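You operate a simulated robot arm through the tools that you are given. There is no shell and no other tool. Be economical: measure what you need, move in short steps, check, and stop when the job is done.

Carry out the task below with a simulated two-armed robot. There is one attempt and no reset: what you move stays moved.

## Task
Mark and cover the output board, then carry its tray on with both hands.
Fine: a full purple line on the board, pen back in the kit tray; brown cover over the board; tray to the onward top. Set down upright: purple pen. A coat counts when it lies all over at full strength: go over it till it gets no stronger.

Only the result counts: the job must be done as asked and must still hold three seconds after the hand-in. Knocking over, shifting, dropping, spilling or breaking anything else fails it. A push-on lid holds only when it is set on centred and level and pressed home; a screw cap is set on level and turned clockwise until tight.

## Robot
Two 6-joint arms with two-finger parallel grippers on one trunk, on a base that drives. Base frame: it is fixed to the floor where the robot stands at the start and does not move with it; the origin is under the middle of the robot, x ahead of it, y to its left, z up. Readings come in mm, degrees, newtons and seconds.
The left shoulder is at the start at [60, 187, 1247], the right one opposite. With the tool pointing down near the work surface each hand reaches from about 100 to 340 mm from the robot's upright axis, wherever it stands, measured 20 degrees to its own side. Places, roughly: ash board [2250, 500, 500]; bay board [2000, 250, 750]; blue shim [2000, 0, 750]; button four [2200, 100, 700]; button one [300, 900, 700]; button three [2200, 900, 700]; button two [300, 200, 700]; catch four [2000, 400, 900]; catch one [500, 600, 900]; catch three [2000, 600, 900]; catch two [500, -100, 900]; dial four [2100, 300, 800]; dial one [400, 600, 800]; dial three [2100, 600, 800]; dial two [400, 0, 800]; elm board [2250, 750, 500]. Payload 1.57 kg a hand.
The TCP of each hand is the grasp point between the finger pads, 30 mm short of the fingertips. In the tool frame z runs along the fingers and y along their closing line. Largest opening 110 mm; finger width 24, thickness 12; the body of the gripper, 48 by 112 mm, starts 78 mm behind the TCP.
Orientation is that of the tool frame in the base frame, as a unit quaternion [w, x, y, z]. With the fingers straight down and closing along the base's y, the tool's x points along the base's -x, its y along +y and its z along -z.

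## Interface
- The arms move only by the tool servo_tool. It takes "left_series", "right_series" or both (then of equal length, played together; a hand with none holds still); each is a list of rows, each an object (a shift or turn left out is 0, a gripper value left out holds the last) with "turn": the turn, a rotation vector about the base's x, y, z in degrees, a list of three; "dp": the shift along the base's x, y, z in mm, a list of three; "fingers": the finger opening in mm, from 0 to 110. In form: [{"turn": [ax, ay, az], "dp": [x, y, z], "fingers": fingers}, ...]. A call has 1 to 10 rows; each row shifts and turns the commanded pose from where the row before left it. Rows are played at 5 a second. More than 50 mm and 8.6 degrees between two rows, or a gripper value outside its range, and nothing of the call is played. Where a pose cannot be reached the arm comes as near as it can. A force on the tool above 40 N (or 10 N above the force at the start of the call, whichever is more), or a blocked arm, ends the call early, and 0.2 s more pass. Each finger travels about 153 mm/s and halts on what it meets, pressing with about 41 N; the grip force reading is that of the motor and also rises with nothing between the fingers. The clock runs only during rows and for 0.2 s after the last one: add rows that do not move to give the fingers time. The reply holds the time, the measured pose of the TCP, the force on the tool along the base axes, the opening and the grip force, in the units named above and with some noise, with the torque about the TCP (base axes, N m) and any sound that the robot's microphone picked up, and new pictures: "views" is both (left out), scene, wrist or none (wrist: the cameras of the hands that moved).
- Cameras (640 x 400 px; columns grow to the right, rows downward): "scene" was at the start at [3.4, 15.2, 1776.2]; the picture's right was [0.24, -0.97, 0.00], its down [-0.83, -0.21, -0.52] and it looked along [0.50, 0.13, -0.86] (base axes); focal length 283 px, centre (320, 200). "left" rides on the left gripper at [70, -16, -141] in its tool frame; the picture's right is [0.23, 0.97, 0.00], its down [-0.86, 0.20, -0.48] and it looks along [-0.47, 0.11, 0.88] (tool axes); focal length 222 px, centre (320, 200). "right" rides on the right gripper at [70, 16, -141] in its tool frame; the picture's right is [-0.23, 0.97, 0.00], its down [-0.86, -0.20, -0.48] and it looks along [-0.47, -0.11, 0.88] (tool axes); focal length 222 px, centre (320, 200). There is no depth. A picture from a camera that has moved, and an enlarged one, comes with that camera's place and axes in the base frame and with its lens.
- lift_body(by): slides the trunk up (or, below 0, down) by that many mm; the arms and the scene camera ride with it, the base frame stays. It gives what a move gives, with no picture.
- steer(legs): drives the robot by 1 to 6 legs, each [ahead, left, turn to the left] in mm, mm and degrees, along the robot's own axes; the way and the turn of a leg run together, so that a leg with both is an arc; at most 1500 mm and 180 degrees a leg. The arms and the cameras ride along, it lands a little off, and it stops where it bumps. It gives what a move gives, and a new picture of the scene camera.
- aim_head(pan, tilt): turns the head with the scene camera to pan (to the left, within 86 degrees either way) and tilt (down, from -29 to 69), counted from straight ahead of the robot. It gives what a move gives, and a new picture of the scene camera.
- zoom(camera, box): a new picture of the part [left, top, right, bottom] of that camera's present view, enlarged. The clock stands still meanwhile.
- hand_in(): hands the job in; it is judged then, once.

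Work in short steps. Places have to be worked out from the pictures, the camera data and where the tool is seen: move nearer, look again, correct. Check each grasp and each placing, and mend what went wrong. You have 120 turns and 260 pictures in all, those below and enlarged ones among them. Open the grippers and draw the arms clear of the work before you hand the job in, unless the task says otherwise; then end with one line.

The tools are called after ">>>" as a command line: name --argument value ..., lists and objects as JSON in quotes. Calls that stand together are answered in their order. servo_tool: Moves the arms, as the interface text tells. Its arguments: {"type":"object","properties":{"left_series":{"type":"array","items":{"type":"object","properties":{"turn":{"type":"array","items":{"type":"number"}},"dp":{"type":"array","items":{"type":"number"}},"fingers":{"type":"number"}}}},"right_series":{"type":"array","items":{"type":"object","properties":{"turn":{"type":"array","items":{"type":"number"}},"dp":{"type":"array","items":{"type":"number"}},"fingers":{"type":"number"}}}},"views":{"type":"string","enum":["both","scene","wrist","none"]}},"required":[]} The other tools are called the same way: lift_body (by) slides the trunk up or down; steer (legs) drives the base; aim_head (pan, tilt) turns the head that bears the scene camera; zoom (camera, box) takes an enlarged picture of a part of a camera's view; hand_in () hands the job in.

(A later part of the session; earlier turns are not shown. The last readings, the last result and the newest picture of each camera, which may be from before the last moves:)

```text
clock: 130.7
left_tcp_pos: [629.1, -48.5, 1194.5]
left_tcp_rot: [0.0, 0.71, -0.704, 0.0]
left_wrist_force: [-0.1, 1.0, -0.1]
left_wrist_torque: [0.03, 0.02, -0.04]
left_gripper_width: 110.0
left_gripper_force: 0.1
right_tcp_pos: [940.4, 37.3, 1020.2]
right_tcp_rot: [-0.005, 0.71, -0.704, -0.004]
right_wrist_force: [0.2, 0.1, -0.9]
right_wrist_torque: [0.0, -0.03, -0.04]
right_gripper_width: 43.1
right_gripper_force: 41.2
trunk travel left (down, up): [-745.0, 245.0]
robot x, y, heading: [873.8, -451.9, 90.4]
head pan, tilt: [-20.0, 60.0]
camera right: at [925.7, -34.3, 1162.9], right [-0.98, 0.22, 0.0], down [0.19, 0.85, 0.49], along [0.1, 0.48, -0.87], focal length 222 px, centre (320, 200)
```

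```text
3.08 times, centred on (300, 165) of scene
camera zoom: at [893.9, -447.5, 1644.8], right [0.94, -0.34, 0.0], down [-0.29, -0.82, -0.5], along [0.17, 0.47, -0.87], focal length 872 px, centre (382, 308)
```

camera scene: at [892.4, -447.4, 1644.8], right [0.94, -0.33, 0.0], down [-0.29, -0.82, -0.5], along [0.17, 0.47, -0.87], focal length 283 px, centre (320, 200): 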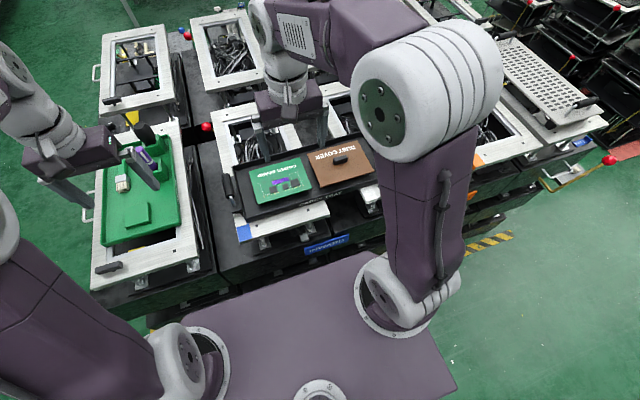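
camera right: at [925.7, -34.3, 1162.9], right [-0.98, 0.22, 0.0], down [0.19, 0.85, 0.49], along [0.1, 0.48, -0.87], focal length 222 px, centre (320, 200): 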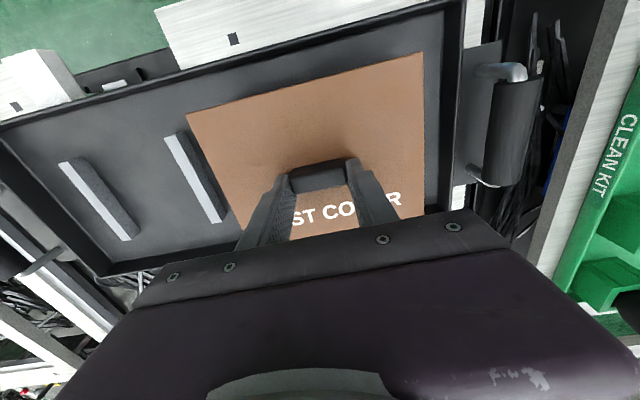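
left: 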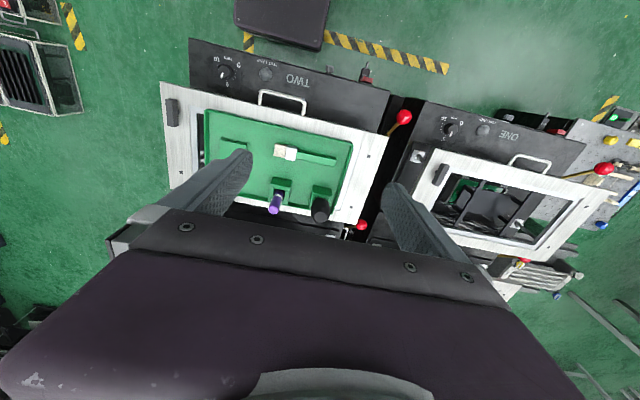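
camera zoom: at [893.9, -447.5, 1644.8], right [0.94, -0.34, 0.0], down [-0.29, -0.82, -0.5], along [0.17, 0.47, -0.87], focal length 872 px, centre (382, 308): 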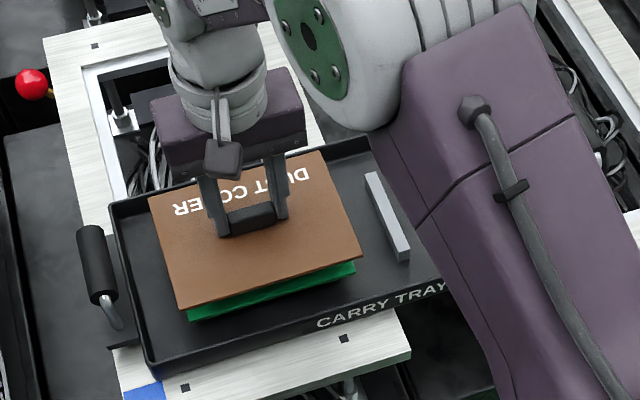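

Alignment: x within 1 mm, y about 2–4 mm too near; I shift +2 and lower in small steps until contact.

>>> servo_tool --right_series '[{"dp": [0, 2, -8]}, {"dp": [0, 0, -5]}, {"dp": [0, 0, -2]}, {}]' --views "none"

>>> zoom --camera "scene" --box '[220, 100, 380, 230]'

```text
clock: 131.7
left_tcp_pos: [629.5, -48.3, 1194.9]
left_tcp_rot: [0.0, 0.709, -0.705, -0.001]
left_wrist_force: [0.4, 0.5, 0.2]
left_wrist_torque: [-0.03, 0.0, -0.02]
left_gripper_width: 110.3
left_gripper_force: 0.1
right_tcp_pos: [941.2, 39.7, 1005.7]
right_tcp_rot: [-0.004, 0.71, -0.705, -0.003]
right_wrist_force: [-0.4, 0.7, -1.1]
right_wrist_torque: [-0.04, 0.02, 0.0]
right_gripper_width: 43.2
right_gripper_force: 40.9
trunk travel left (down, up): [-745.0, 245.0]
robot x, y, heading: [872.9, -450.7, 90.3]
head pan, tilt: [-20.0, 60.0]
```

```text
3.08 times, centred on (300, 165) of scene
camera zoom: at [894.0, -447.0, 1644.8], right [0.94, -0.33, 0.0], down [-0.29, -0.82, -0.5], along [0.17, 0.47, -0.87], focal length 872 px, centre (382, 308)
```

zoom: 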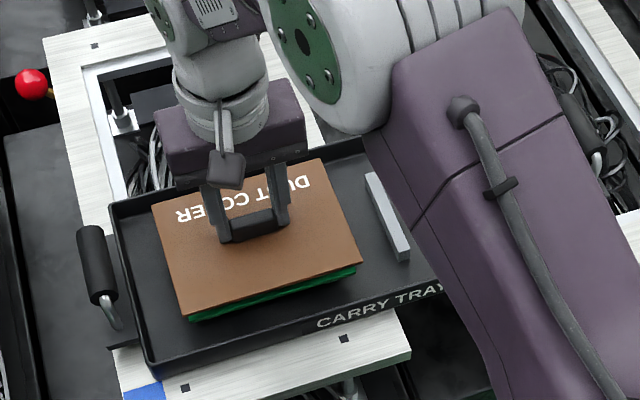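

Still hanging free (−1 N). I lower further in 2 mm steps.

>>> servo_tool --right_series '[{"dp": [0, 0, -2]}, {"dp": [0, 0, -2]}, {"dp": [0, 0, -2]}, {}]' --views "none"

>>> servo_tool --right_series '[{"dp": [0, 0, -1]}, {"dp": [0, 0, -1]}, {}]' --views "none"

>>> zoom --camera "scene" --box '[240, 120, 350, 210]'

```text
clock: 132.7
left_tcp_pos: [630.4, -49.1, 1194.3]
left_tcp_rot: [0.0, 0.71, -0.704, -0.001]
left_wrist_force: [0.3, 0.2, 0.5]
left_wrist_torque: [0.04, -0.03, 0.02]
left_gripper_width: 110.3
left_gripper_force: 0.1
right_tcp_pos: [940.9, 41.4, 1000.0]
right_tcp_rot: [-0.004, 0.71, -0.704, -0.004]
right_wrist_force: [0.4, -0.1, -1.1]
right_wrist_torque: [0.01, 0.01, 0.03]
right_gripper_width: 43.3
right_gripper_force: 40.7
trunk travel left (down, up): [-745.0, 245.0]
robot x, y, heading: [874.2, -450.4, 90.4]
head pan, tilt: [-20.0, 60.0]
```

```text
clock: 133.5
left_tcp_pos: [629.1, -48.1, 1194.3]
left_tcp_rot: [0.0, 0.709, -0.705, 0.0]
left_wrist_force: [-0.4, -0.2, 0.1]
left_wrist_torque: [0.01, 0.01, -0.01]
left_gripper_width: 110.0
left_gripper_force: 0.0
right_tcp_pos: [941.0, 41.3, 997.6]
right_tcp_rot: [-0.005, 0.709, -0.705, -0.005]
right_wrist_force: [0.1, -0.6, -1.2]
right_wrist_torque: [-0.02, -0.02, -0.01]
right_gripper_width: 42.9
right_gripper_force: 41.0
trunk travel left (down, up): [-745.0, 245.0]
robot x, y, heading: [877.2, -447.9, 90.6]
head pan, tilt: [-20.0, 60.0]
```

```text
4.44 times, centred on (295, 165) of scene
camera zoom: at [893.8, -447.3, 1644.8], right [0.94, -0.33, 0.0], down [-0.29, -0.82, -0.5], along [0.17, 0.47, -0.87], focal length 1259 px, centre (431, 356)
```

zoom: 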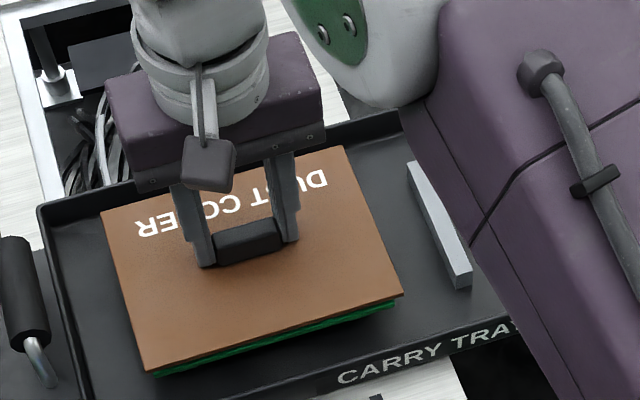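

>>> servo_tool --right_series '[{"dp": [0, 0, -1.5]}, {"dp": [0, 0, -1.5]}, {}]' --views "none"

>>> servo_tool --right_series '[{"dp": [0, 0, -1]}, {"dp": [0, 0, -1]}, {}]' --views "none"

```text
clock: 134.3
left_tcp_pos: [630.4, -49.0, 1194.2]
left_tcp_rot: [0.0, 0.71, -0.705, 0.0]
left_wrist_force: [0.4, 0.0, -0.2]
left_wrist_torque: [0.04, 0.03, 0.0]
left_gripper_width: 110.0
left_gripper_force: 0.0
right_tcp_pos: [942.5, 40.0, 994.7]
right_tcp_rot: [-0.004, 0.709, -0.705, -0.004]
right_wrist_force: [0.1, -0.4, -1.9]
right_wrist_torque: [0.03, -0.01, -0.01]
right_gripper_width: 43.1
right_gripper_force: 41.0
trunk travel left (down, up): [-745.0, 245.0]
robot x, y, heading: [873.6, -445.5, 90.5]
head pan, tilt: [-20.0, 60.0]
```

```text
clock: 135.1
left_tcp_pos: [630.0, -48.7, 1194.4]
left_tcp_rot: [-0.001, 0.709, -0.705, 0.001]
left_wrist_force: [-1.2, 1.1, 0.0]
left_wrist_torque: [-0.01, -0.02, 0.0]
left_gripper_width: 109.9
left_gripper_force: 0.1
right_tcp_pos: [941.8, 42.1, 994.5]
right_tcp_rot: [-0.005, 0.71, -0.704, -0.004]
right_wrist_force: [-0.2, -0.4, -1.3]
right_wrist_torque: [0.01, 0.03, 0.03]
right_gripper_width: 42.9
right_gripper_force: 40.5
trunk travel left (down, up): [-745.0, 245.0]
robot x, y, heading: [875.7, -450.7, 90.6]
head pan, tilt: [-20.0, 60.0]
```

>>> servo_tool --right_series '[{"dp": [0, 0, -1]}, {"dp": [0, 0, -1]}, {}]' --views "none"

>>> zoom --camera "scene" --box '[240, 120, 350, 210]'

```text
clock: 135.9
left_tcp_pos: [630.7, -49.3, 1195.8]
left_tcp_rot: [0.001, 0.709, -0.705, -0.001]
left_wrist_force: [0.2, 0.6, 0.0]
left_wrist_torque: [-0.01, -0.01, -0.01]
left_gripper_width: 110.1
left_gripper_force: 0.1
right_tcp_pos: [941.2, 40.9, 993.3]
right_tcp_rot: [-0.005, 0.71, -0.704, -0.005]
right_wrist_force: [0.5, 0.8, 6.2]
right_wrist_torque: [0.25, -0.06, 0.04]
right_gripper_width: 43.4
right_gripper_force: 40.8
trunk travel left (down, up): [-745.0, 245.0]
robot x, y, heading: [873.1, -449.3, 90.7]
head pan, tilt: [-20.0, 60.0]
```

```text
4.44 times, centred on (295, 165) of scene
camera zoom: at [893.7, -448.1, 1644.9], right [0.94, -0.33, 0.0], down [-0.29, -0.82, -0.5], along [0.17, 0.47, -0.87], focal length 1259 px, centre (431, 356)
```

zoom: 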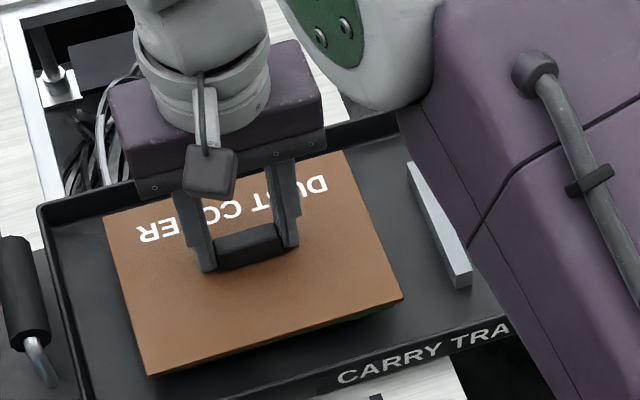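

Contact (6 N), cover on the board. I press slightly, then open the fingers and withdraw up.

>>> servo_tool --right_series '[{"dp": [0, 0, -1]}, {"dp": [0, 0, -0.7]}, {}, {"dp": [0, 0, 1.2]}, {"fingers": 60}, {"fingers": 85}, {}, {"dp": [0, 0, 30]}, {"dp": [0, 0, 45]}, {"dp": [0, 0, 45]}]' --views "none"

>>> servo_tool --right_series '[{"dp": [0, -40, 25]}, {"dp": [0, -40, 25]}]' --views "wrist"

>>> zoom --camera "scene" --box '[220, 100, 380, 230]'

```text
clock: 138.1
left_tcp_pos: [629.5, -49.0, 1193.6]
left_tcp_rot: [0.0, 0.709, -0.705, 0.0]
left_wrist_force: [0.0, -0.4, -0.2]
left_wrist_torque: [-0.02, 0.0, -0.01]
left_gripper_width: 110.3
left_gripper_force: 0.1
right_tcp_pos: [940.3, 42.2, 1111.8]
right_tcp_rot: [-0.004, 0.71, -0.704, -0.004]
right_wrist_force: [-1.1, -0.1, -0.1]
right_wrist_torque: [0.02, 0.01, -0.02]
right_gripper_width: 84.9
right_gripper_force: 0.1
trunk travel left (down, up): [-745.0, 245.0]
robot x, y, heading: [873.3, -449.6, 90.4]
head pan, tilt: [-20.0, 60.0]
```

```text
clock: 138.7
left_tcp_pos: [629.6, -50.3, 1194.8]
left_tcp_rot: [0.0, 0.71, -0.704, -0.001]
left_wrist_force: [-0.8, 0.5, -0.4]
left_wrist_torque: [0.05, -0.01, 0.01]
left_gripper_width: 109.8
left_gripper_force: 0.1
right_tcp_pos: [941.6, -41.5, 1159.8]
right_tcp_rot: [-0.005, 0.71, -0.704, -0.005]
right_wrist_force: [-0.5, 0.2, 0.6]
right_wrist_torque: [0.01, 0.01, 0.01]
right_gripper_width: 84.9
right_gripper_force: 0.0
trunk travel left (down, up): [-745.0, 245.0]
robot x, y, heading: [872.6, -450.2, 90.4]
head pan, tilt: [-20.0, 60.0]
camera right: at [926.1, -112.9, 1302.1], right [-0.98, 0.22, 0.0], down [0.19, 0.85, 0.49], along [0.1, 0.48, -0.87], focal length 222 px, centre (320, 200)
```

right: 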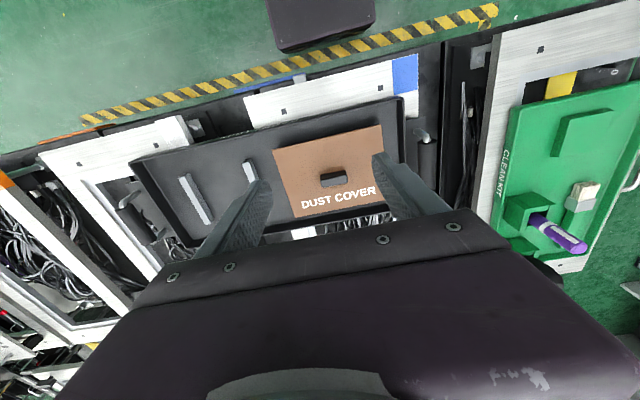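

```text
3.08 times, centred on (300, 165) of scene
camera zoom: at [894.0, -450.9, 1644.8], right [0.94, -0.33, 0.0], down [-0.29, -0.81, -0.5], along [0.17, 0.47, -0.87], focal length 872 px, centre (382, 308)
```

zoom: 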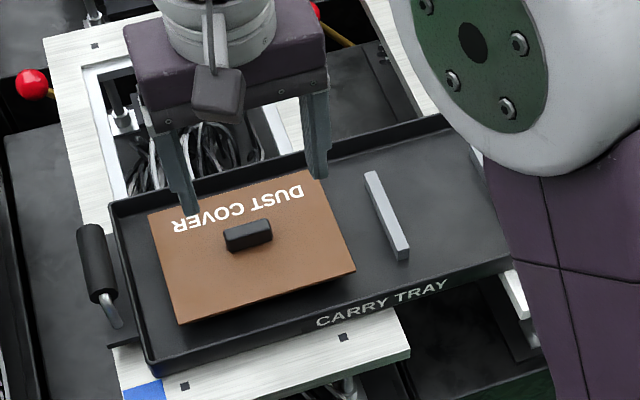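

The cover lies flat on the board. Now the tray: handles are at about x≈799 and x≈1292, y≈42. I drive to centre myself (x≈1045).

>>> steer --legs '[[0, -174, -0.3]]'

>>> aim_head --pan 0 --tilt 55

>>> servo_tool --right_series '[{"dp": [45, -10, 0], "turn": [0, 0, 0]}, {"dp": [45, 0, 0]}, {"dp": [45, 0, 0]}, {"dp": [40, 0, 0]}, {}]' --left_series '[{"dp": [0, 0, 0]}, {}, {}, {}, {}]' --views "both"

```text
clock: 140.2
left_tcp_pos: [804.4, -48.1, 1193.1]
left_tcp_rot: [0.0, 0.71, -0.704, 0.0]
left_wrist_force: [-0.1, 0.9, 0.4]
left_wrist_torque: [0.02, -0.04, -0.02]
left_gripper_width: 109.9
left_gripper_force: 0.1
right_tcp_pos: [1115.5, -36.9, 1158.4]
right_tcp_rot: [-0.005, 0.71, -0.704, -0.004]
right_wrist_force: [-0.6, 0.3, 0.7]
right_wrist_torque: [-0.01, -0.02, 0.0]
right_gripper_width: 85.0
right_gripper_force: 0.0
trunk travel left (down, up): [-745.0, 245.0]
robot x, y, heading: [1050.3, -448.7, 90.4]
head pan, tilt: [-20.0, 60.0]
camera scene: at [1067.2, -445.8, 1644.8], right [0.94, -0.33, 0.0], down [-0.29, -0.82, -0.5], along [0.17, 0.47, -0.87], focal length 283 px, centre (320, 200)
```

scene: 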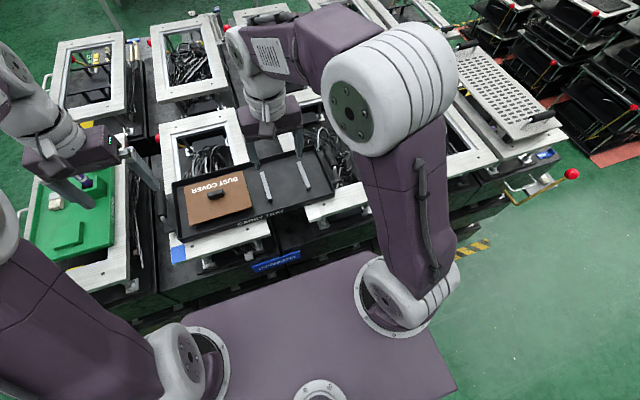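

```text
clock: 141.0
left_tcp_pos: [807.9, -46.8, 1195.3]
left_tcp_rot: [0.0, 0.71, -0.704, 0.0]
left_wrist_force: [0.6, 0.3, 0.2]
left_wrist_torque: [0.02, -0.01, -0.01]
left_gripper_width: 110.0
left_gripper_force: 0.1
right_tcp_pos: [1119.3, -38.1, 1159.1]
right_tcp_rot: [-0.003, 0.711, -0.704, -0.006]
right_wrist_force: [-0.2, 0.0, -0.3]
right_wrist_torque: [-0.01, 0.02, 0.05]
right_gripper_width: 85.1
right_gripper_force: 0.1
trunk travel left (down, up): [-745.0, 245.0]
robot x, y, heading: [1053.0, -451.3, 90.6]
head pan, tilt: [0.0, 55.0]
camera scene: at [1048.8, -436.9, 1650.8], right [1.0, 0.01, 0.0], down [0.01, -0.82, -0.57], along [0.0, 0.57, -0.82], focal length 283 px, centre (320, 200)
```

scene: 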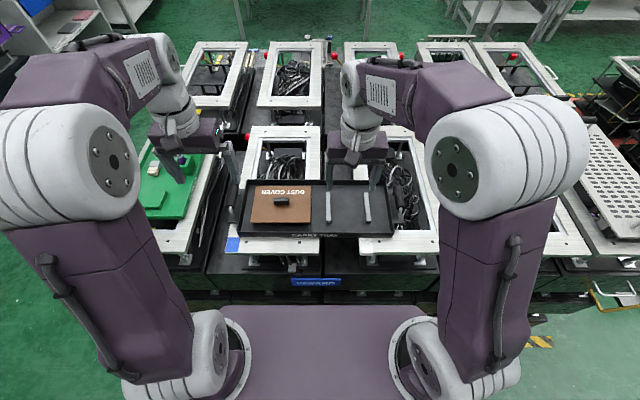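

```text
clock: 142.2
left_tcp_pos: [807.3, -47.3, 1194.4]
left_tcp_rot: [0.0, 0.711, -0.704, 0.0]
left_wrist_force: [0.6, -0.1, 0.8]
left_wrist_torque: [-0.01, 0.02, -0.01]
left_gripper_width: 110.1
left_gripper_force: 0.1
right_tcp_pos: [1291.4, -44.6, 1160.9]
right_tcp_rot: [-0.005, 0.71, -0.704, -0.004]
right_wrist_force: [0.8, -0.3, -0.4]
right_wrist_torque: [0.01, 0.01, -0.01]
right_gripper_width: 85.1
right_gripper_force: 0.0
trunk travel left (down, up): [-745.0, 245.0]
robot x, y, heading: [1047.3, -445.1, 90.7]
head pan, tilt: [0.0, 55.0]
camera scene: at [1046.9, -436.8, 1650.9], right [1.0, 0.01, 0.0], down [0.01, -0.82, -0.57], along [0.0, 0.57, -0.82], focal length 283 px, centre (320, 200)
camera right: at [1275.8, -116.3, 1302.6], right [-0.98, 0.22, 0.0], down [0.19, 0.85, 0.49], along [0.1, 0.48, -0.87], focal length 222 px, centre (320, 200)
camera left: at [822.2, -117.2, 1336.5], right [-0.97, -0.24, 0.0], down [-0.21, 0.85, 0.48], along [-0.11, 0.46, -0.88], focal length 222 px, centre (320, 200)
```

scene: 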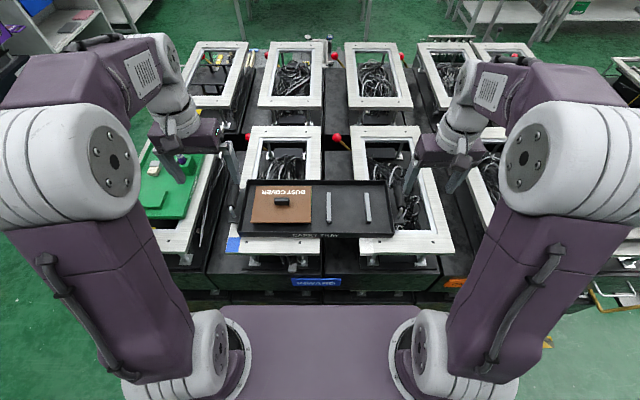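
right: 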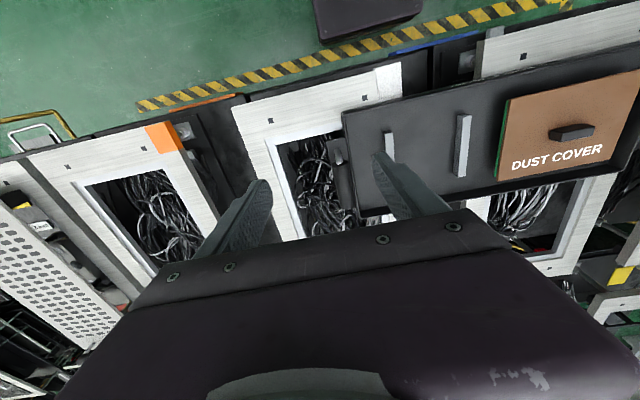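
left: 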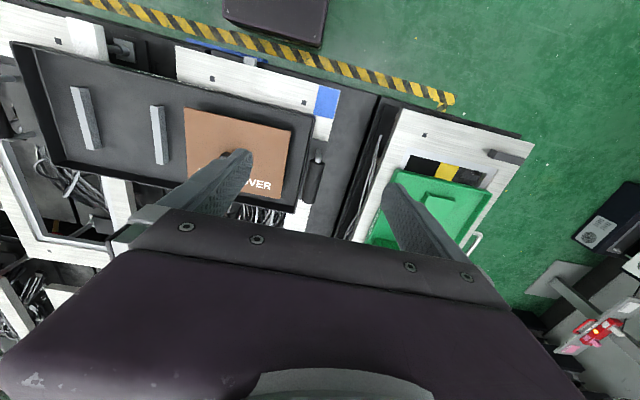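

I zoom in on each handle with its wrist camera.

>>> zoom --camera "right" --box '[260, 90, 420, 230]'

>>> zoom --camera "left" --box '[240, 90, 400, 230]'

>>> servo_tool --right_series '[{"dp": [0, 30, -10]}, {"dp": [0, 30, -10]}, {}]' --left_series '[{"dp": [0, 30, -20]}, {"dp": [0, 30, -20]}, {}]' --views "none"

>>> zoom --camera "right" --box '[260, 50, 420, 190]'

>>> zoom --camera "left" --box '[240, 50, 400, 190]'

```text
2.86 times, centred on (340, 160) of right
camera zoom: at [1275.8, -116.3, 1302.6], right [-0.98, 0.22, 0.0], down [0.19, 0.85, 0.49], along [0.1, 0.48, -0.87], focal length 635 px, centre (263, 314)
```

zoom: 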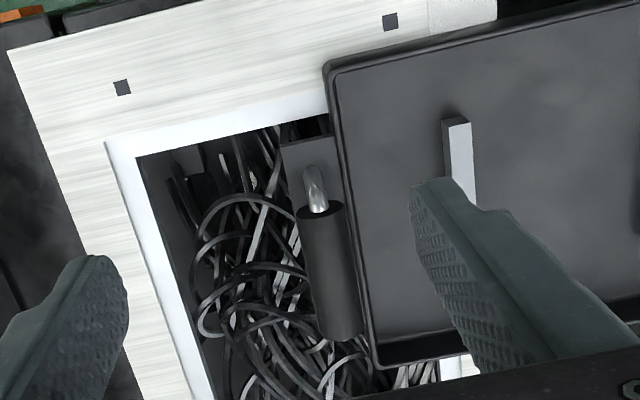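

```text
2.86 times, centred on (320, 160) of left
camera zoom: at [822.2, -117.2, 1336.5], right [-0.97, -0.24, 0.0], down [-0.21, 0.85, 0.48], along [-0.11, 0.46, -0.88], focal length 635 px, centre (320, 314)
```

zoom: 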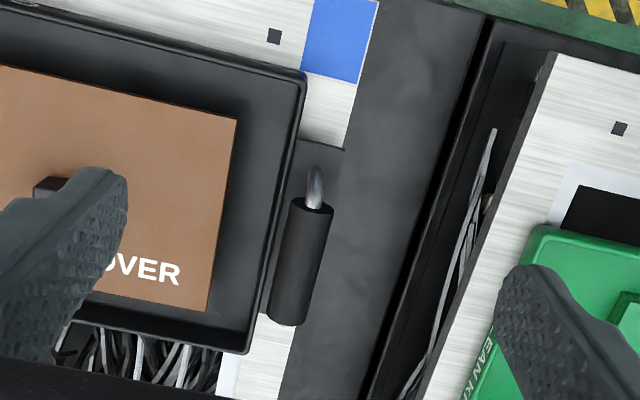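

```text
clock: 143.0
left_tcp_pos: [807.3, 10.8, 1155.6]
left_tcp_rot: [-0.001, 0.71, -0.704, 0.0]
left_wrist_force: [-0.4, 0.2, 0.5]
left_wrist_torque: [0.04, 0.0, 0.0]
left_gripper_width: 110.1
left_gripper_force: 0.0
right_tcp_pos: [1290.6, 11.5, 1137.8]
right_tcp_rot: [-0.005, 0.711, -0.703, -0.006]
right_wrist_force: [0.1, -0.2, 1.2]
right_wrist_torque: [0.04, 0.02, 0.01]
right_gripper_width: 84.9
right_gripper_force: 0.1
trunk travel left (down, up): [-745.0, 245.0]
robot x, y, heading: [1047.4, -446.1, 90.5]
head pan, tilt: [0.0, 55.0]
```

```text
2.86 times, centred on (340, 120) of right
camera zoom: at [1275.7, -60.4, 1281.4], right [-0.98, 0.22, 0.0], down [0.19, 0.85, 0.49], along [0.1, 0.48, -0.87], focal length 635 px, centre (263, 429)
```

zoom: 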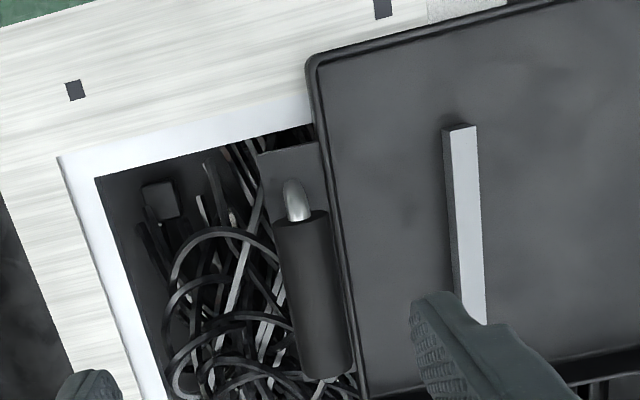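

```text
2.86 times, centred on (320, 120) of left
camera zoom: at [823.0, -58.7, 1297.4], right [-0.97, -0.24, 0.0], down [-0.21, 0.85, 0.48], along [-0.11, 0.47, -0.88], focal length 635 px, centre (320, 429)
```

zoom: 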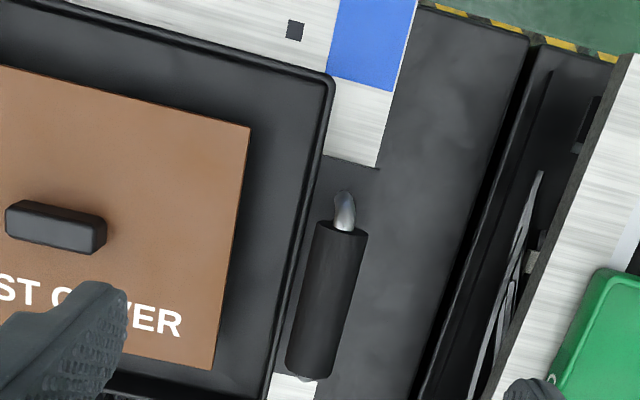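

Triangulated: handle axes at x≈797.5 and x≈1269.5, y centre ≈34, z≈990–1005. I move both hands above them with fingers partly closed and look.

>>> servo_tool --right_series '[{"dp": [-10, 11, -25], "fingers": 60}, {"dp": [-11, 11, -35]}, {"dp": [0, 0, -35]}, {}]' --left_series '[{"dp": [-5, 12, -40], "fingers": 60}, {"dp": [-5, 11, -40]}, {"dp": [0, 0, -35]}, {}]' --views "both"

>>> zoom --camera "scene" --box '[220, 130, 430, 260]'

```text
clock: 144.0
left_tcp_pos: [796.9, 35.4, 1040.5]
left_tcp_rot: [0.0, 0.711, -0.703, 0.0]
left_wrist_force: [0.2, 0.3, 0.6]
left_wrist_torque: [0.03, -0.04, 0.01]
left_gripper_width: 60.2
left_gripper_force: 0.1
right_tcp_pos: [1273.1, 35.2, 1043.1]
right_tcp_rot: [-0.005, 0.71, -0.704, -0.004]
right_wrist_force: [0.1, 0.2, -0.1]
right_wrist_torque: [-0.01, 0.02, 0.03]
right_gripper_width: 60.1
right_gripper_force: 0.2
trunk travel left (down, up): [-745.0, 245.0]
robot x, y, heading: [1049.5, -448.1, 90.6]
head pan, tilt: [0.0, 55.0]
camera scene: at [1047.4, -436.9, 1650.9], right [1.0, 0.01, 0.0], down [0.01, -0.82, -0.57], along [0.0, 0.57, -0.82], focal length 283 px, centre (320, 200)
camera right: at [1256.6, -35.6, 1185.6], right [-0.98, 0.22, 0.0], down [0.19, 0.85, 0.49], along [0.1, 0.48, -0.87], focal length 222 px, centre (320, 200)
camera left: at [813.2, -34.2, 1181.8], right [-0.97, -0.24, 0.0], down [-0.21, 0.85, 0.48], along [-0.11, 0.47, -0.88], focal length 222 px, centre (320, 200)
```

scene: 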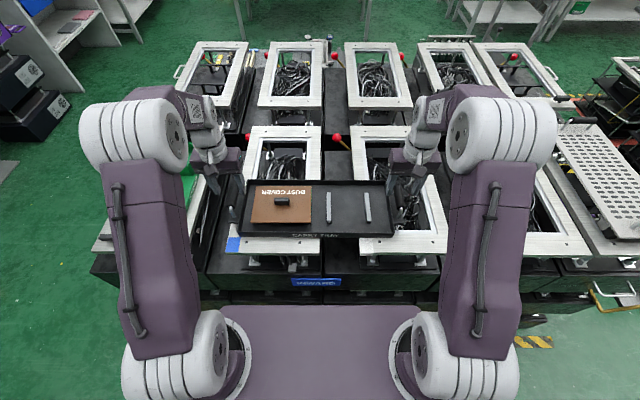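
right: 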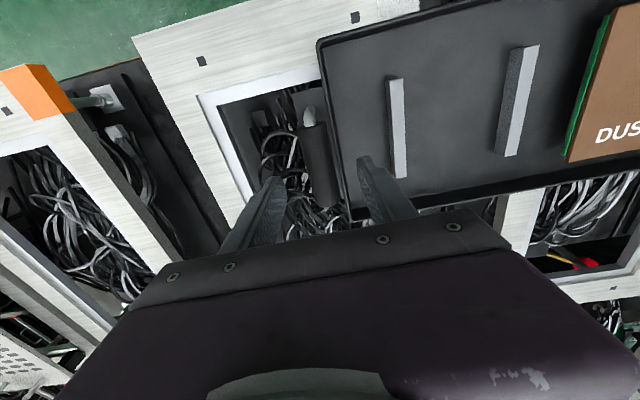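
left: 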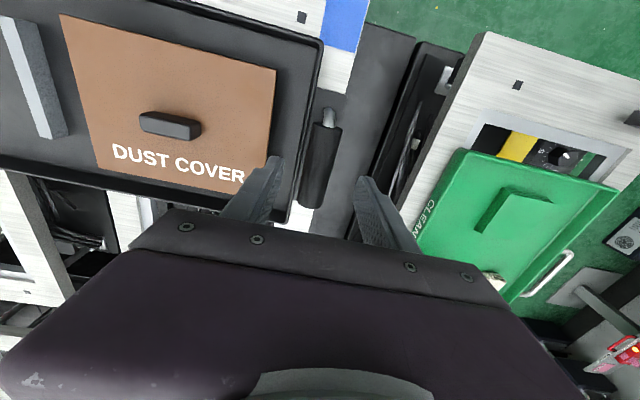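

```text
3.05 times, centred on (325, 195) of scene
camera zoom: at [1047.4, -436.9, 1650.9], right [1.0, 0.01, 0.0], down [0.01, -0.82, -0.57], along [0.0, 0.57, -0.82], focal length 863 px, centre (305, 215)
```

zoom: 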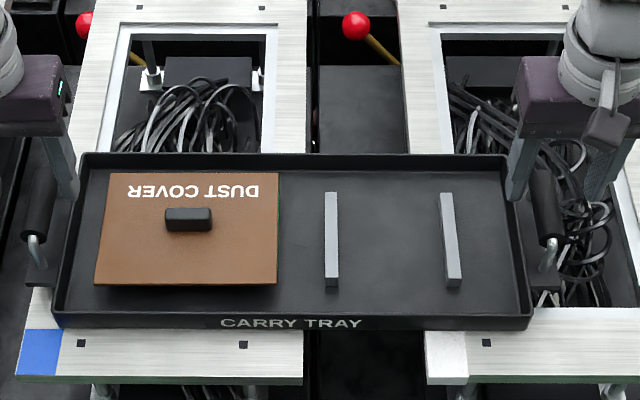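

Both handles lie centred between the fingers. I narrow the opening a bit and lower both hands stepwise.

>>> servo_tool --right_series '[{"dp": [-2, 0, -10], "fingers": 50}, {"dp": [0, 0, -13]}, {}]' --left_series '[{"dp": [0, 0, -10], "fingers": 50}, {"dp": [0, 0, -10]}, {}]' --views "none"

>>> zoom --camera "scene" --box '[215, 140, 275, 230]'

>>> zoom --camera "scene" --box '[370, 140, 430, 230]'

>>> zoom --camera "left" --box '[220, 60, 420, 230]'

>>> zoom --camera "right" --box '[220, 60, 420, 230]'

```text
clock: 144.8
left_tcp_pos: [796.6, 36.6, 1019.1]
left_tcp_rot: [0.0, 0.71, -0.704, 0.0]
left_wrist_force: [-0.1, -0.8, 0.4]
left_wrist_torque: [0.01, 0.0, 0.0]
left_gripper_width: 50.2
left_gripper_force: 0.0
right_tcp_pos: [1269.4, 35.0, 1021.0]
right_tcp_rot: [-0.005, 0.71, -0.704, -0.004]
right_wrist_force: [0.7, 0.3, -0.2]
right_wrist_torque: [0.0, -0.02, 0.0]
right_gripper_width: 50.2
right_gripper_force: 0.2
trunk travel left (down, up): [-745.0, 245.0]
robot x, y, heading: [1049.7, -448.3, 90.6]
head pan, tilt: [0.0, 55.0]
```

```text
4.44 times, centred on (245, 185) of scene
camera zoom: at [1047.7, -437.2, 1650.9], right [1.0, 0.01, 0.0], down [0.01, -0.82, -0.57], along [0.0, 0.57, -0.82], focal length 1259 px, centre (653, 267)
```

zoom: 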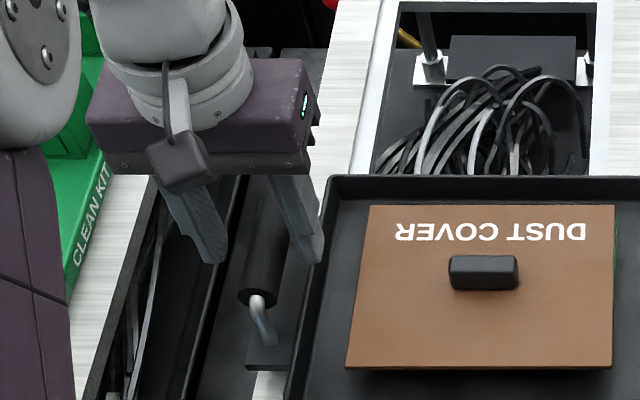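

```text
4.44 times, centred on (400, 185) of scene
camera zoom: at [1047.7, -437.2, 1650.9], right [1.0, 0.01, 0.0], down [0.01, -0.82, -0.57], along [0.0, 0.57, -0.82], focal length 1259 px, centre (-36, 267)
```

zoom: 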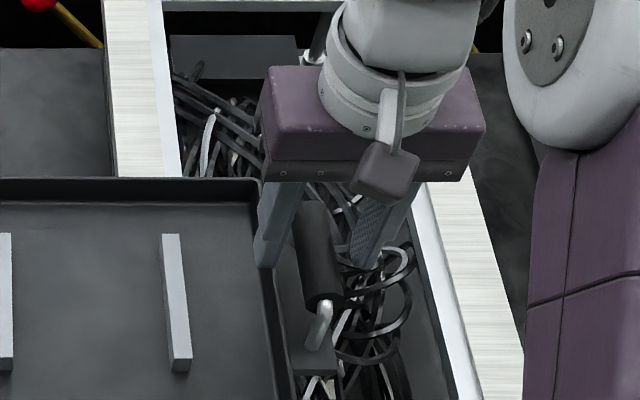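

```text
2.35 times, centred on (320, 145) of left
camera zoom: at [813.0, -34.0, 1161.7], right [-0.97, -0.24, 0.0], down [-0.21, 0.85, 0.48], along [-0.11, 0.47, -0.88], focal length 523 px, centre (320, 329)
```

zoom: 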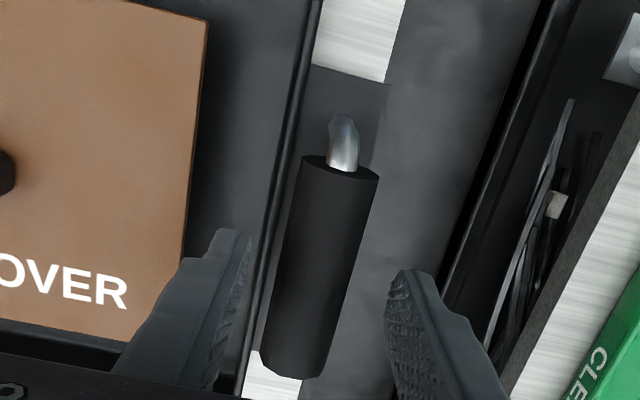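

```text
2.35 times, centred on (320, 145) of right
camera zoom: at [1254.3, -36.2, 1162.4], right [-0.98, 0.22, 0.0], down [0.19, 0.85, 0.49], along [0.1, 0.48, -0.87], focal length 523 px, centre (320, 329)
```

zoom: 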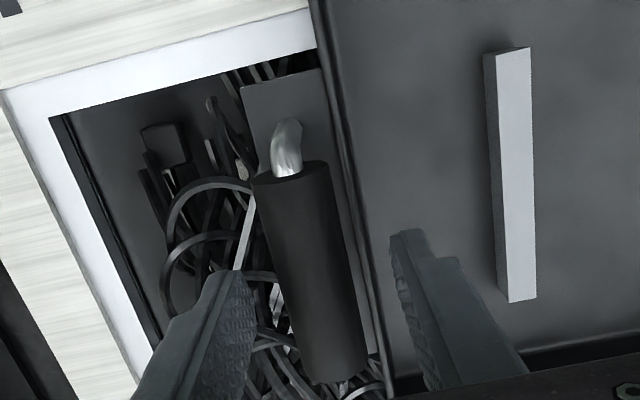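

Handles are ~24 mm thick and still centred. I narrow to 40 mm and lower another 15 mm watching forces.

>>> servo_tool --right_series '[{"dp": [0, 0, 0], "fingers": 40}, {"dp": [0, 0, -8]}, {"dp": [0, 0, -7]}, {}]' --left_series '[{"dp": [0, 0, 0], "fingers": 40}, {"dp": [0, 0, -8]}, {"dp": [0, 0, -7]}, {}]' --views "none"

>>> zoom --camera "scene" --box '[215, 140, 275, 230]'

>>> zoom --camera "scene" --box '[370, 140, 430, 230]'

>>> zoom --camera "left" --box '[220, 60, 420, 230]'

```text
clock: 145.8
left_tcp_pos: [797.0, 37.3, 1004.9]
left_tcp_rot: [0.0, 0.71, -0.704, -0.001]
left_wrist_force: [-0.2, 0.0, -0.5]
left_wrist_torque: [0.02, 0.0, 0.02]
left_gripper_width: 40.2
left_gripper_force: 0.2
right_tcp_pos: [1271.0, 35.1, 1004.1]
right_tcp_rot: [-0.004, 0.71, -0.704, -0.004]
right_wrist_force: [-0.3, 0.0, 0.5]
right_wrist_torque: [0.01, -0.02, 0.01]
right_gripper_width: 40.2
right_gripper_force: 0.1
trunk travel left (down, up): [-745.0, 245.0]
robot x, y, heading: [1049.5, -445.0, 90.2]
head pan, tilt: [0.0, 55.0]
```

```text
4.44 times, centred on (245, 185) of scene
camera zoom: at [1047.6, -437.0, 1650.9], right [1.0, 0.01, 0.0], down [0.01, -0.82, -0.57], along [0.0, 0.57, -0.82], focal length 1259 px, centre (653, 267)
```

zoom: 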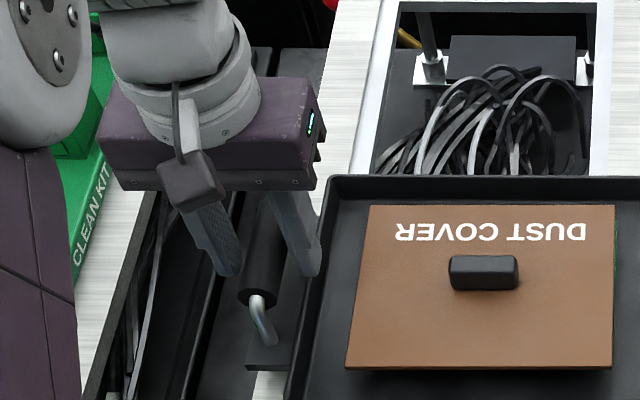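

```text
4.44 times, centred on (400, 185) of scene
camera zoom: at [1047.6, -437.0, 1650.9], right [1.0, 0.01, 0.0], down [0.01, -0.82, -0.57], along [0.0, 0.57, -0.82], focal length 1259 px, centre (-36, 267)
```

zoom: 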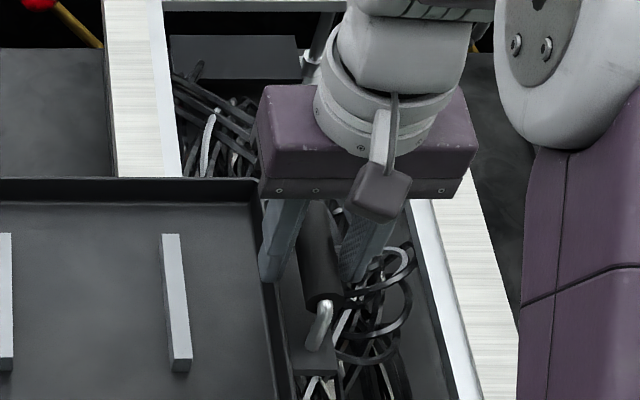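

```text
2.35 times, centred on (320, 145) of left
camera zoom: at [813.0, -33.5, 1146.6], right [-0.97, -0.24, 0.0], down [-0.21, 0.85, 0.48], along [-0.11, 0.47, -0.88], focal length 523 px, centre (320, 329)
```

zoom: 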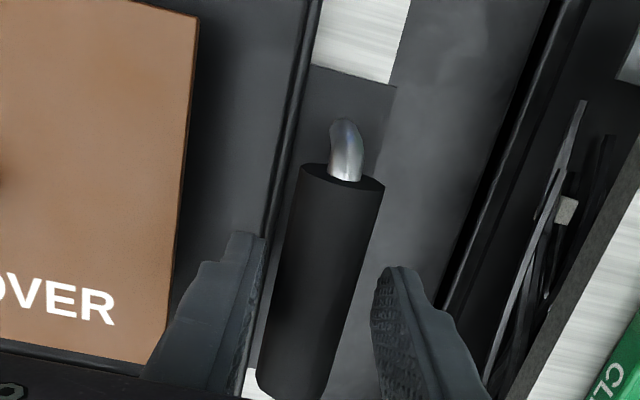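

Fingers straddle both handles freely. I lower 6 mm more and close both hands.

>>> servo_tool --right_series '[{"dp": [0, 0, -6]}, {}, {"fingers": 25}, {"fingers": 12}, {"fingers": 12}, {"fingers": 12}]' --left_series '[{"dp": [0, 0, -6]}, {}, {"fingers": 25}, {"fingers": 12}, {"fingers": 12}, {"fingers": 12}]' --views "none"

>>> zoom --camera "left" --box '[220, 60, 420, 230]'

>>> zoom --camera "right" --box '[220, 60, 420, 230]'

```text
clock: 147.2
left_tcp_pos: [797.2, 36.3, 998.0]
left_tcp_rot: [0.0, 0.71, -0.704, 0.001]
left_wrist_force: [26.4, -0.8, -0.4]
left_wrist_torque: [0.03, -0.03, -0.39]
left_gripper_width: 24.4
left_gripper_force: 35.8
right_tcp_pos: [1271.1, 34.8, 999.9]
right_tcp_rot: [-0.003, 0.71, -0.704, -0.005]
right_wrist_force: [-23.9, 1.1, 0.7]
right_wrist_torque: [0.07, 0.07, -0.39]
right_gripper_width: 24.4
right_gripper_force: 36.1
trunk travel left (down, up): [-745.0, 245.0]
robot x, y, heading: [1051.4, -451.2, 90.2]
head pan, tilt: [0.0, 55.0]
```

```text
2.35 times, centred on (320, 145) of left
camera zoom: at [813.7, -33.3, 1140.3], right [-0.97, -0.23, 0.0], down [-0.21, 0.85, 0.48], along [-0.11, 0.46, -0.88], focal length 523 px, centre (320, 329)
```

zoom: 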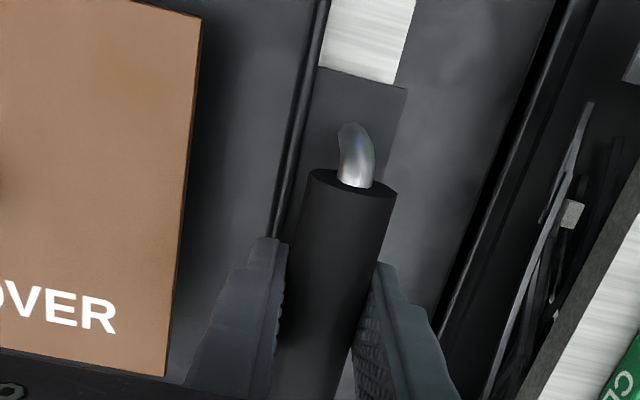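

```text
2.35 times, centred on (320, 145) of right
camera zoom: at [1254.3, -36.0, 1142.0], right [-0.98, 0.22, 0.0], down [0.19, 0.85, 0.49], along [0.1, 0.48, -0.87], focal length 523 px, centre (320, 329)
```

zoom: 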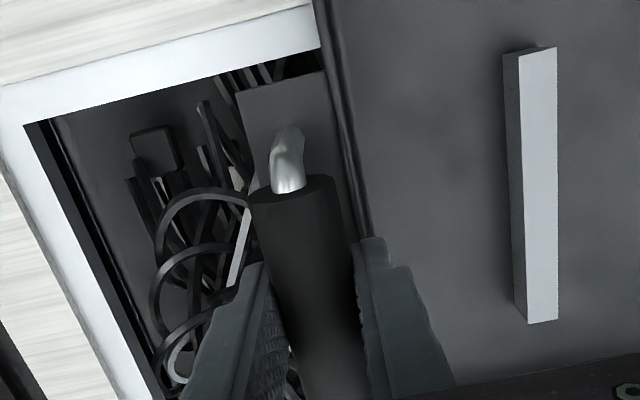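

Both handles gripped (24.4 mm). The hands strain outward by ~25 N, so I relax them inward slightly.

>>> servo_tool --right_series '[{"dp": [-2, 0, 0]}, {}]' --left_series '[{"dp": [2, 0, 0]}, {}]' --views "none"

```text
clock: 147.8
left_tcp_pos: [797.7, 36.2, 998.2]
left_tcp_rot: [0.001, 0.71, -0.704, 0.0]
left_wrist_force: [4.8, -1.2, 0.1]
left_wrist_torque: [-0.16, 0.0, -0.07]
left_gripper_width: 24.5
left_gripper_force: 36.5
right_tcp_pos: [1269.8, 35.4, 998.5]
right_tcp_rot: [-0.004, 0.71, -0.705, -0.004]
right_wrist_force: [-2.0, -0.9, 3.7]
right_wrist_torque: [-0.25, 0.02, -0.21]
right_gripper_width: 24.3
right_gripper_force: 36.3
trunk travel left (down, up): [-745.0, 245.0]
robot x, y, heading: [1048.6, -447.9, 90.3]
head pan, tilt: [0.0, 55.0]
```

Strain relieved. I lift the tray 70 mm with the trunk so both hands rise exactly together.

>>> lift_body --by 15

>>> lift_body --by 55

>>> aim_head --pan 0 --tilt 54

>>> zoom --camera "scene" --box '[200, 130, 440, 280]'

```text
clock: 148.5
left_tcp_pos: [797.4, 36.6, 1013.0]
left_tcp_rot: [0.001, 0.71, -0.704, -0.001]
left_wrist_force: [-8.7, -1.8, -5.4]
left_wrist_torque: [-0.08, -0.01, -0.35]
left_gripper_width: 24.3
left_gripper_force: 36.3
right_tcp_pos: [1269.0, 35.9, 1014.2]
right_tcp_rot: [-0.004, 0.711, -0.704, -0.004]
right_wrist_force: [8.8, 1.6, -4.0]
right_wrist_torque: [0.16, -0.08, -0.3]
right_gripper_width: 24.7
right_gripper_force: 36.2
trunk travel left (down, up): [-760.0, 230.0]
robot x, y, heading: [1050.3, -447.7, 90.6]
head pan, tilt: [0.0, 55.0]
```

```text
clock: 149.4
left_tcp_pos: [796.7, 36.9, 1066.9]
left_tcp_rot: [0.002, 0.71, -0.704, 0.0]
left_wrist_force: [-23.6, -1.3, -5.2]
left_wrist_torque: [0.04, 0.07, -0.26]
left_gripper_width: 24.6
left_gripper_force: 36.0
right_tcp_pos: [1269.2, 36.3, 1068.0]
right_tcp_rot: [-0.004, 0.71, -0.704, -0.002]
right_wrist_force: [23.1, 1.9, -3.9]
right_wrist_torque: [-0.01, -0.07, -0.33]
right_gripper_width: 24.6
right_gripper_force: 36.4
trunk travel left (down, up): [-815.0, 175.0]
robot x, y, heading: [1050.4, -447.8, 90.3]
head pan, tilt: [0.0, 55.0]
```

```text
clock: 150.0
left_tcp_pos: [796.6, 37.6, 1068.1]
left_tcp_rot: [0.001, 0.71, -0.705, 0.0]
left_wrist_force: [-28.4, -1.8, -5.7]
left_wrist_torque: [0.07, -0.02, -0.14]
left_gripper_width: 24.6
left_gripper_force: 36.1
right_tcp_pos: [1270.0, 36.9, 1068.5]
right_tcp_rot: [-0.004, 0.71, -0.704, -0.003]
right_wrist_force: [28.7, 2.2, -3.5]
right_wrist_torque: [-0.03, -0.05, -0.38]
right_gripper_width: 24.6
right_gripper_force: 35.9
trunk travel left (down, up): [-815.0, 175.0]
robot x, y, heading: [1051.8, -454.1, 90.6]
head pan, tilt: [0.0, 54.0]
camera scene: at [1047.5, -434.0, 1722.1], right [1.0, 0.01, 0.0], down [0.01, -0.81, -0.59], along [0.0, 0.59, -0.81], focal length 283 px, centre (320, 200)
```

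scene: 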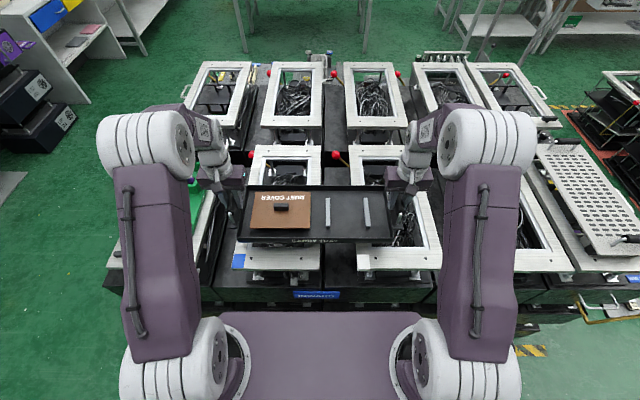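

```text
2.67 times, centred on (320, 205) of scene
camera zoom: at [1047.5, -434.0, 1722.1], right [1.0, 0.01, 0.0], down [0.01, -0.81, -0.59], along [0.0, 0.59, -0.81], focal length 755 px, centre (320, 187)
```

zoom: 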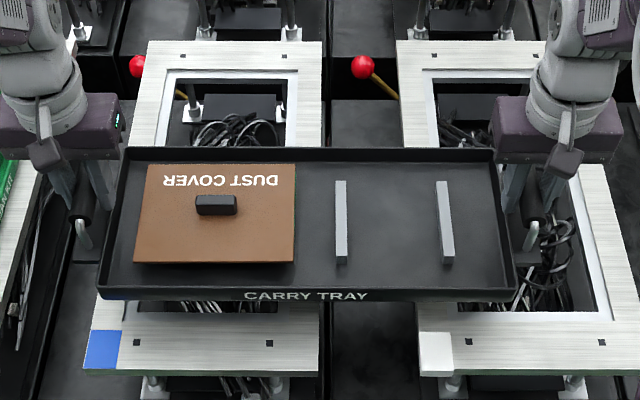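

The tray hangs level with the cover in place. I relieve the squeeze, then drive it along to the onward bench (+540 mm in x).

>>> servo_tool --right_series '[{"dp": [1.5, 0, 0]}, {}]' --left_series '[{"dp": [-1.5, 0, 0]}, {}]' --views "none"

>>> steer --legs '[[0, -270, 0]]'

```text
clock: 150.6
left_tcp_pos: [797.1, 37.0, 1066.9]
left_tcp_rot: [0.001, 0.71, -0.704, 0.0]
left_wrist_force: [-11.1, -0.9, -4.4]
left_wrist_torque: [0.05, 0.08, -0.41]
left_gripper_width: 24.6
left_gripper_force: 36.2
right_tcp_pos: [1269.8, 36.8, 1069.0]
right_tcp_rot: [-0.003, 0.71, -0.704, -0.004]
right_wrist_force: [11.6, 0.5, -3.8]
right_wrist_torque: [-0.03, -0.09, -0.21]
right_gripper_width: 24.6
right_gripper_force: 36.5
trunk travel left (down, up): [-815.0, 175.0]
robot x, y, heading: [1052.8, -448.3, 90.5]
head pan, tilt: [0.0, 54.0]
```

```text
clock: 152.6
left_tcp_pos: [1067.6, 40.2, 1068.0]
left_tcp_rot: [0.0, 0.709, -0.706, 0.002]
left_wrist_force: [12.0, -1.0, -6.2]
left_wrist_torque: [0.0, -0.02, -0.32]
left_gripper_width: 24.4
left_gripper_force: 36.1
right_tcp_pos: [1539.7, 36.8, 1069.9]
right_tcp_rot: [-0.003, 0.708, -0.706, -0.004]
right_wrist_force: [-11.8, 2.0, -4.0]
right_wrist_torque: [0.08, 0.06, -0.31]
right_gripper_width: 24.4
right_gripper_force: 36.5
trunk travel left (down, up): [-815.0, 175.0]
robot x, y, heading: [1320.1, -444.8, 90.2]
head pan, tilt: [0.0, 54.0]
camera scene: at [1314.9, -432.5, 1722.1], right [1.0, 0.0, 0.0], down [0.0, -0.81, -0.59], along [0.0, 0.59, -0.81], focal length 283 px, centre (320, 200)
```

scene: 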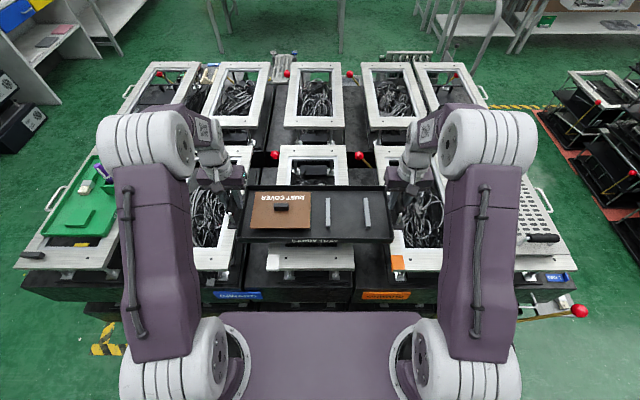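

Carried half way, cover steady. I drive the second half.

>>> steer --legs '[[0, -269, 0]]'

>>> zoom --camera "scene" --box '[200, 130, 440, 280]'

>>> zoom --camera "right" --box '[0, 0, 640, 300]'

```text
clock: 154.4
left_tcp_pos: [1335.6, 41.0, 1068.0]
left_tcp_rot: [0.001, 0.708, -0.707, 0.0]
left_wrist_force: [0.3, -2.3, -4.5]
left_wrist_torque: [-0.05, 0.05, -0.36]
left_gripper_width: 24.4
left_gripper_force: 35.9
right_tcp_pos: [1808.9, 37.1, 1069.7]
right_tcp_rot: [-0.004, 0.708, -0.707, -0.004]
right_wrist_force: [-0.5, 1.0, -4.8]
right_wrist_torque: [0.1, 0.02, -0.31]
right_gripper_width: 24.7
right_gripper_force: 36.3
trunk travel left (down, up): [-815.0, 175.0]
robot x, y, heading: [1587.5, -445.3, 89.9]
head pan, tilt: [0.0, 54.0]
camera scene: at [1581.9, -432.1, 1722.1], right [1.0, 0.0, 0.0], down [0.0, -0.81, -0.59], along [0.0, 0.59, -0.81], focal length 283 px, centre (320, 200)
```

scene: 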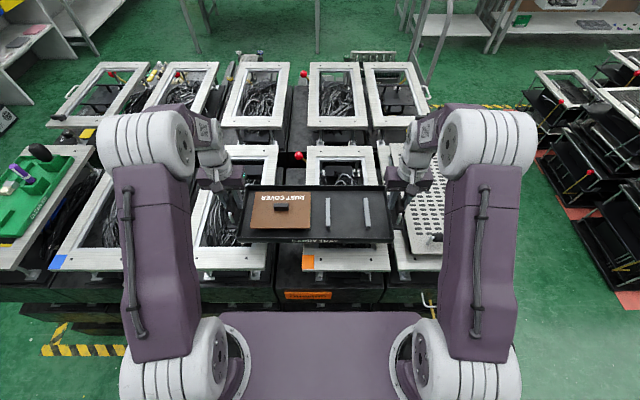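

```text
2.67 times, centred on (320, 205) of scene
camera zoom: at [1581.9, -432.1, 1722.1], right [1.0, 0.0, 0.0], down [0.0, -0.81, -0.59], along [0.0, 0.59, -0.81], focal length 755 px, centre (320, 187)
```

zoom: 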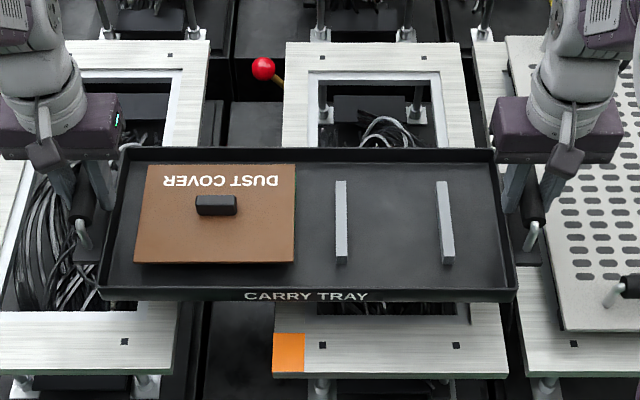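

```text
1.00 times, centred on (320, 150) of right (not enlarged: the box is as wide or as high as the picture)
camera zoom: at [1791.7, -34.4, 1212.0], right [-0.97, 0.23, 0.0], down [0.2, 0.85, 0.49], along [0.11, 0.48, -0.87], focal length 222 px, centre (320, 250)
```

zoom: 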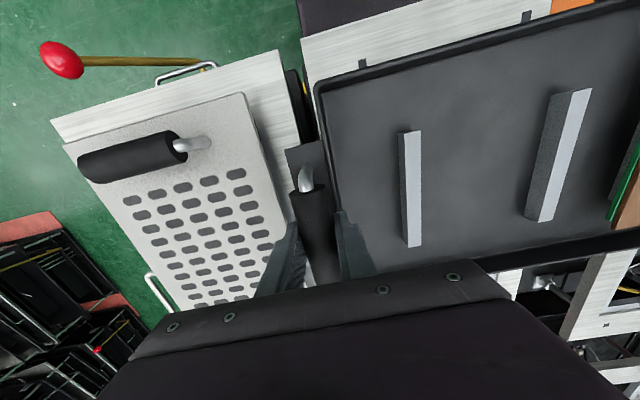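

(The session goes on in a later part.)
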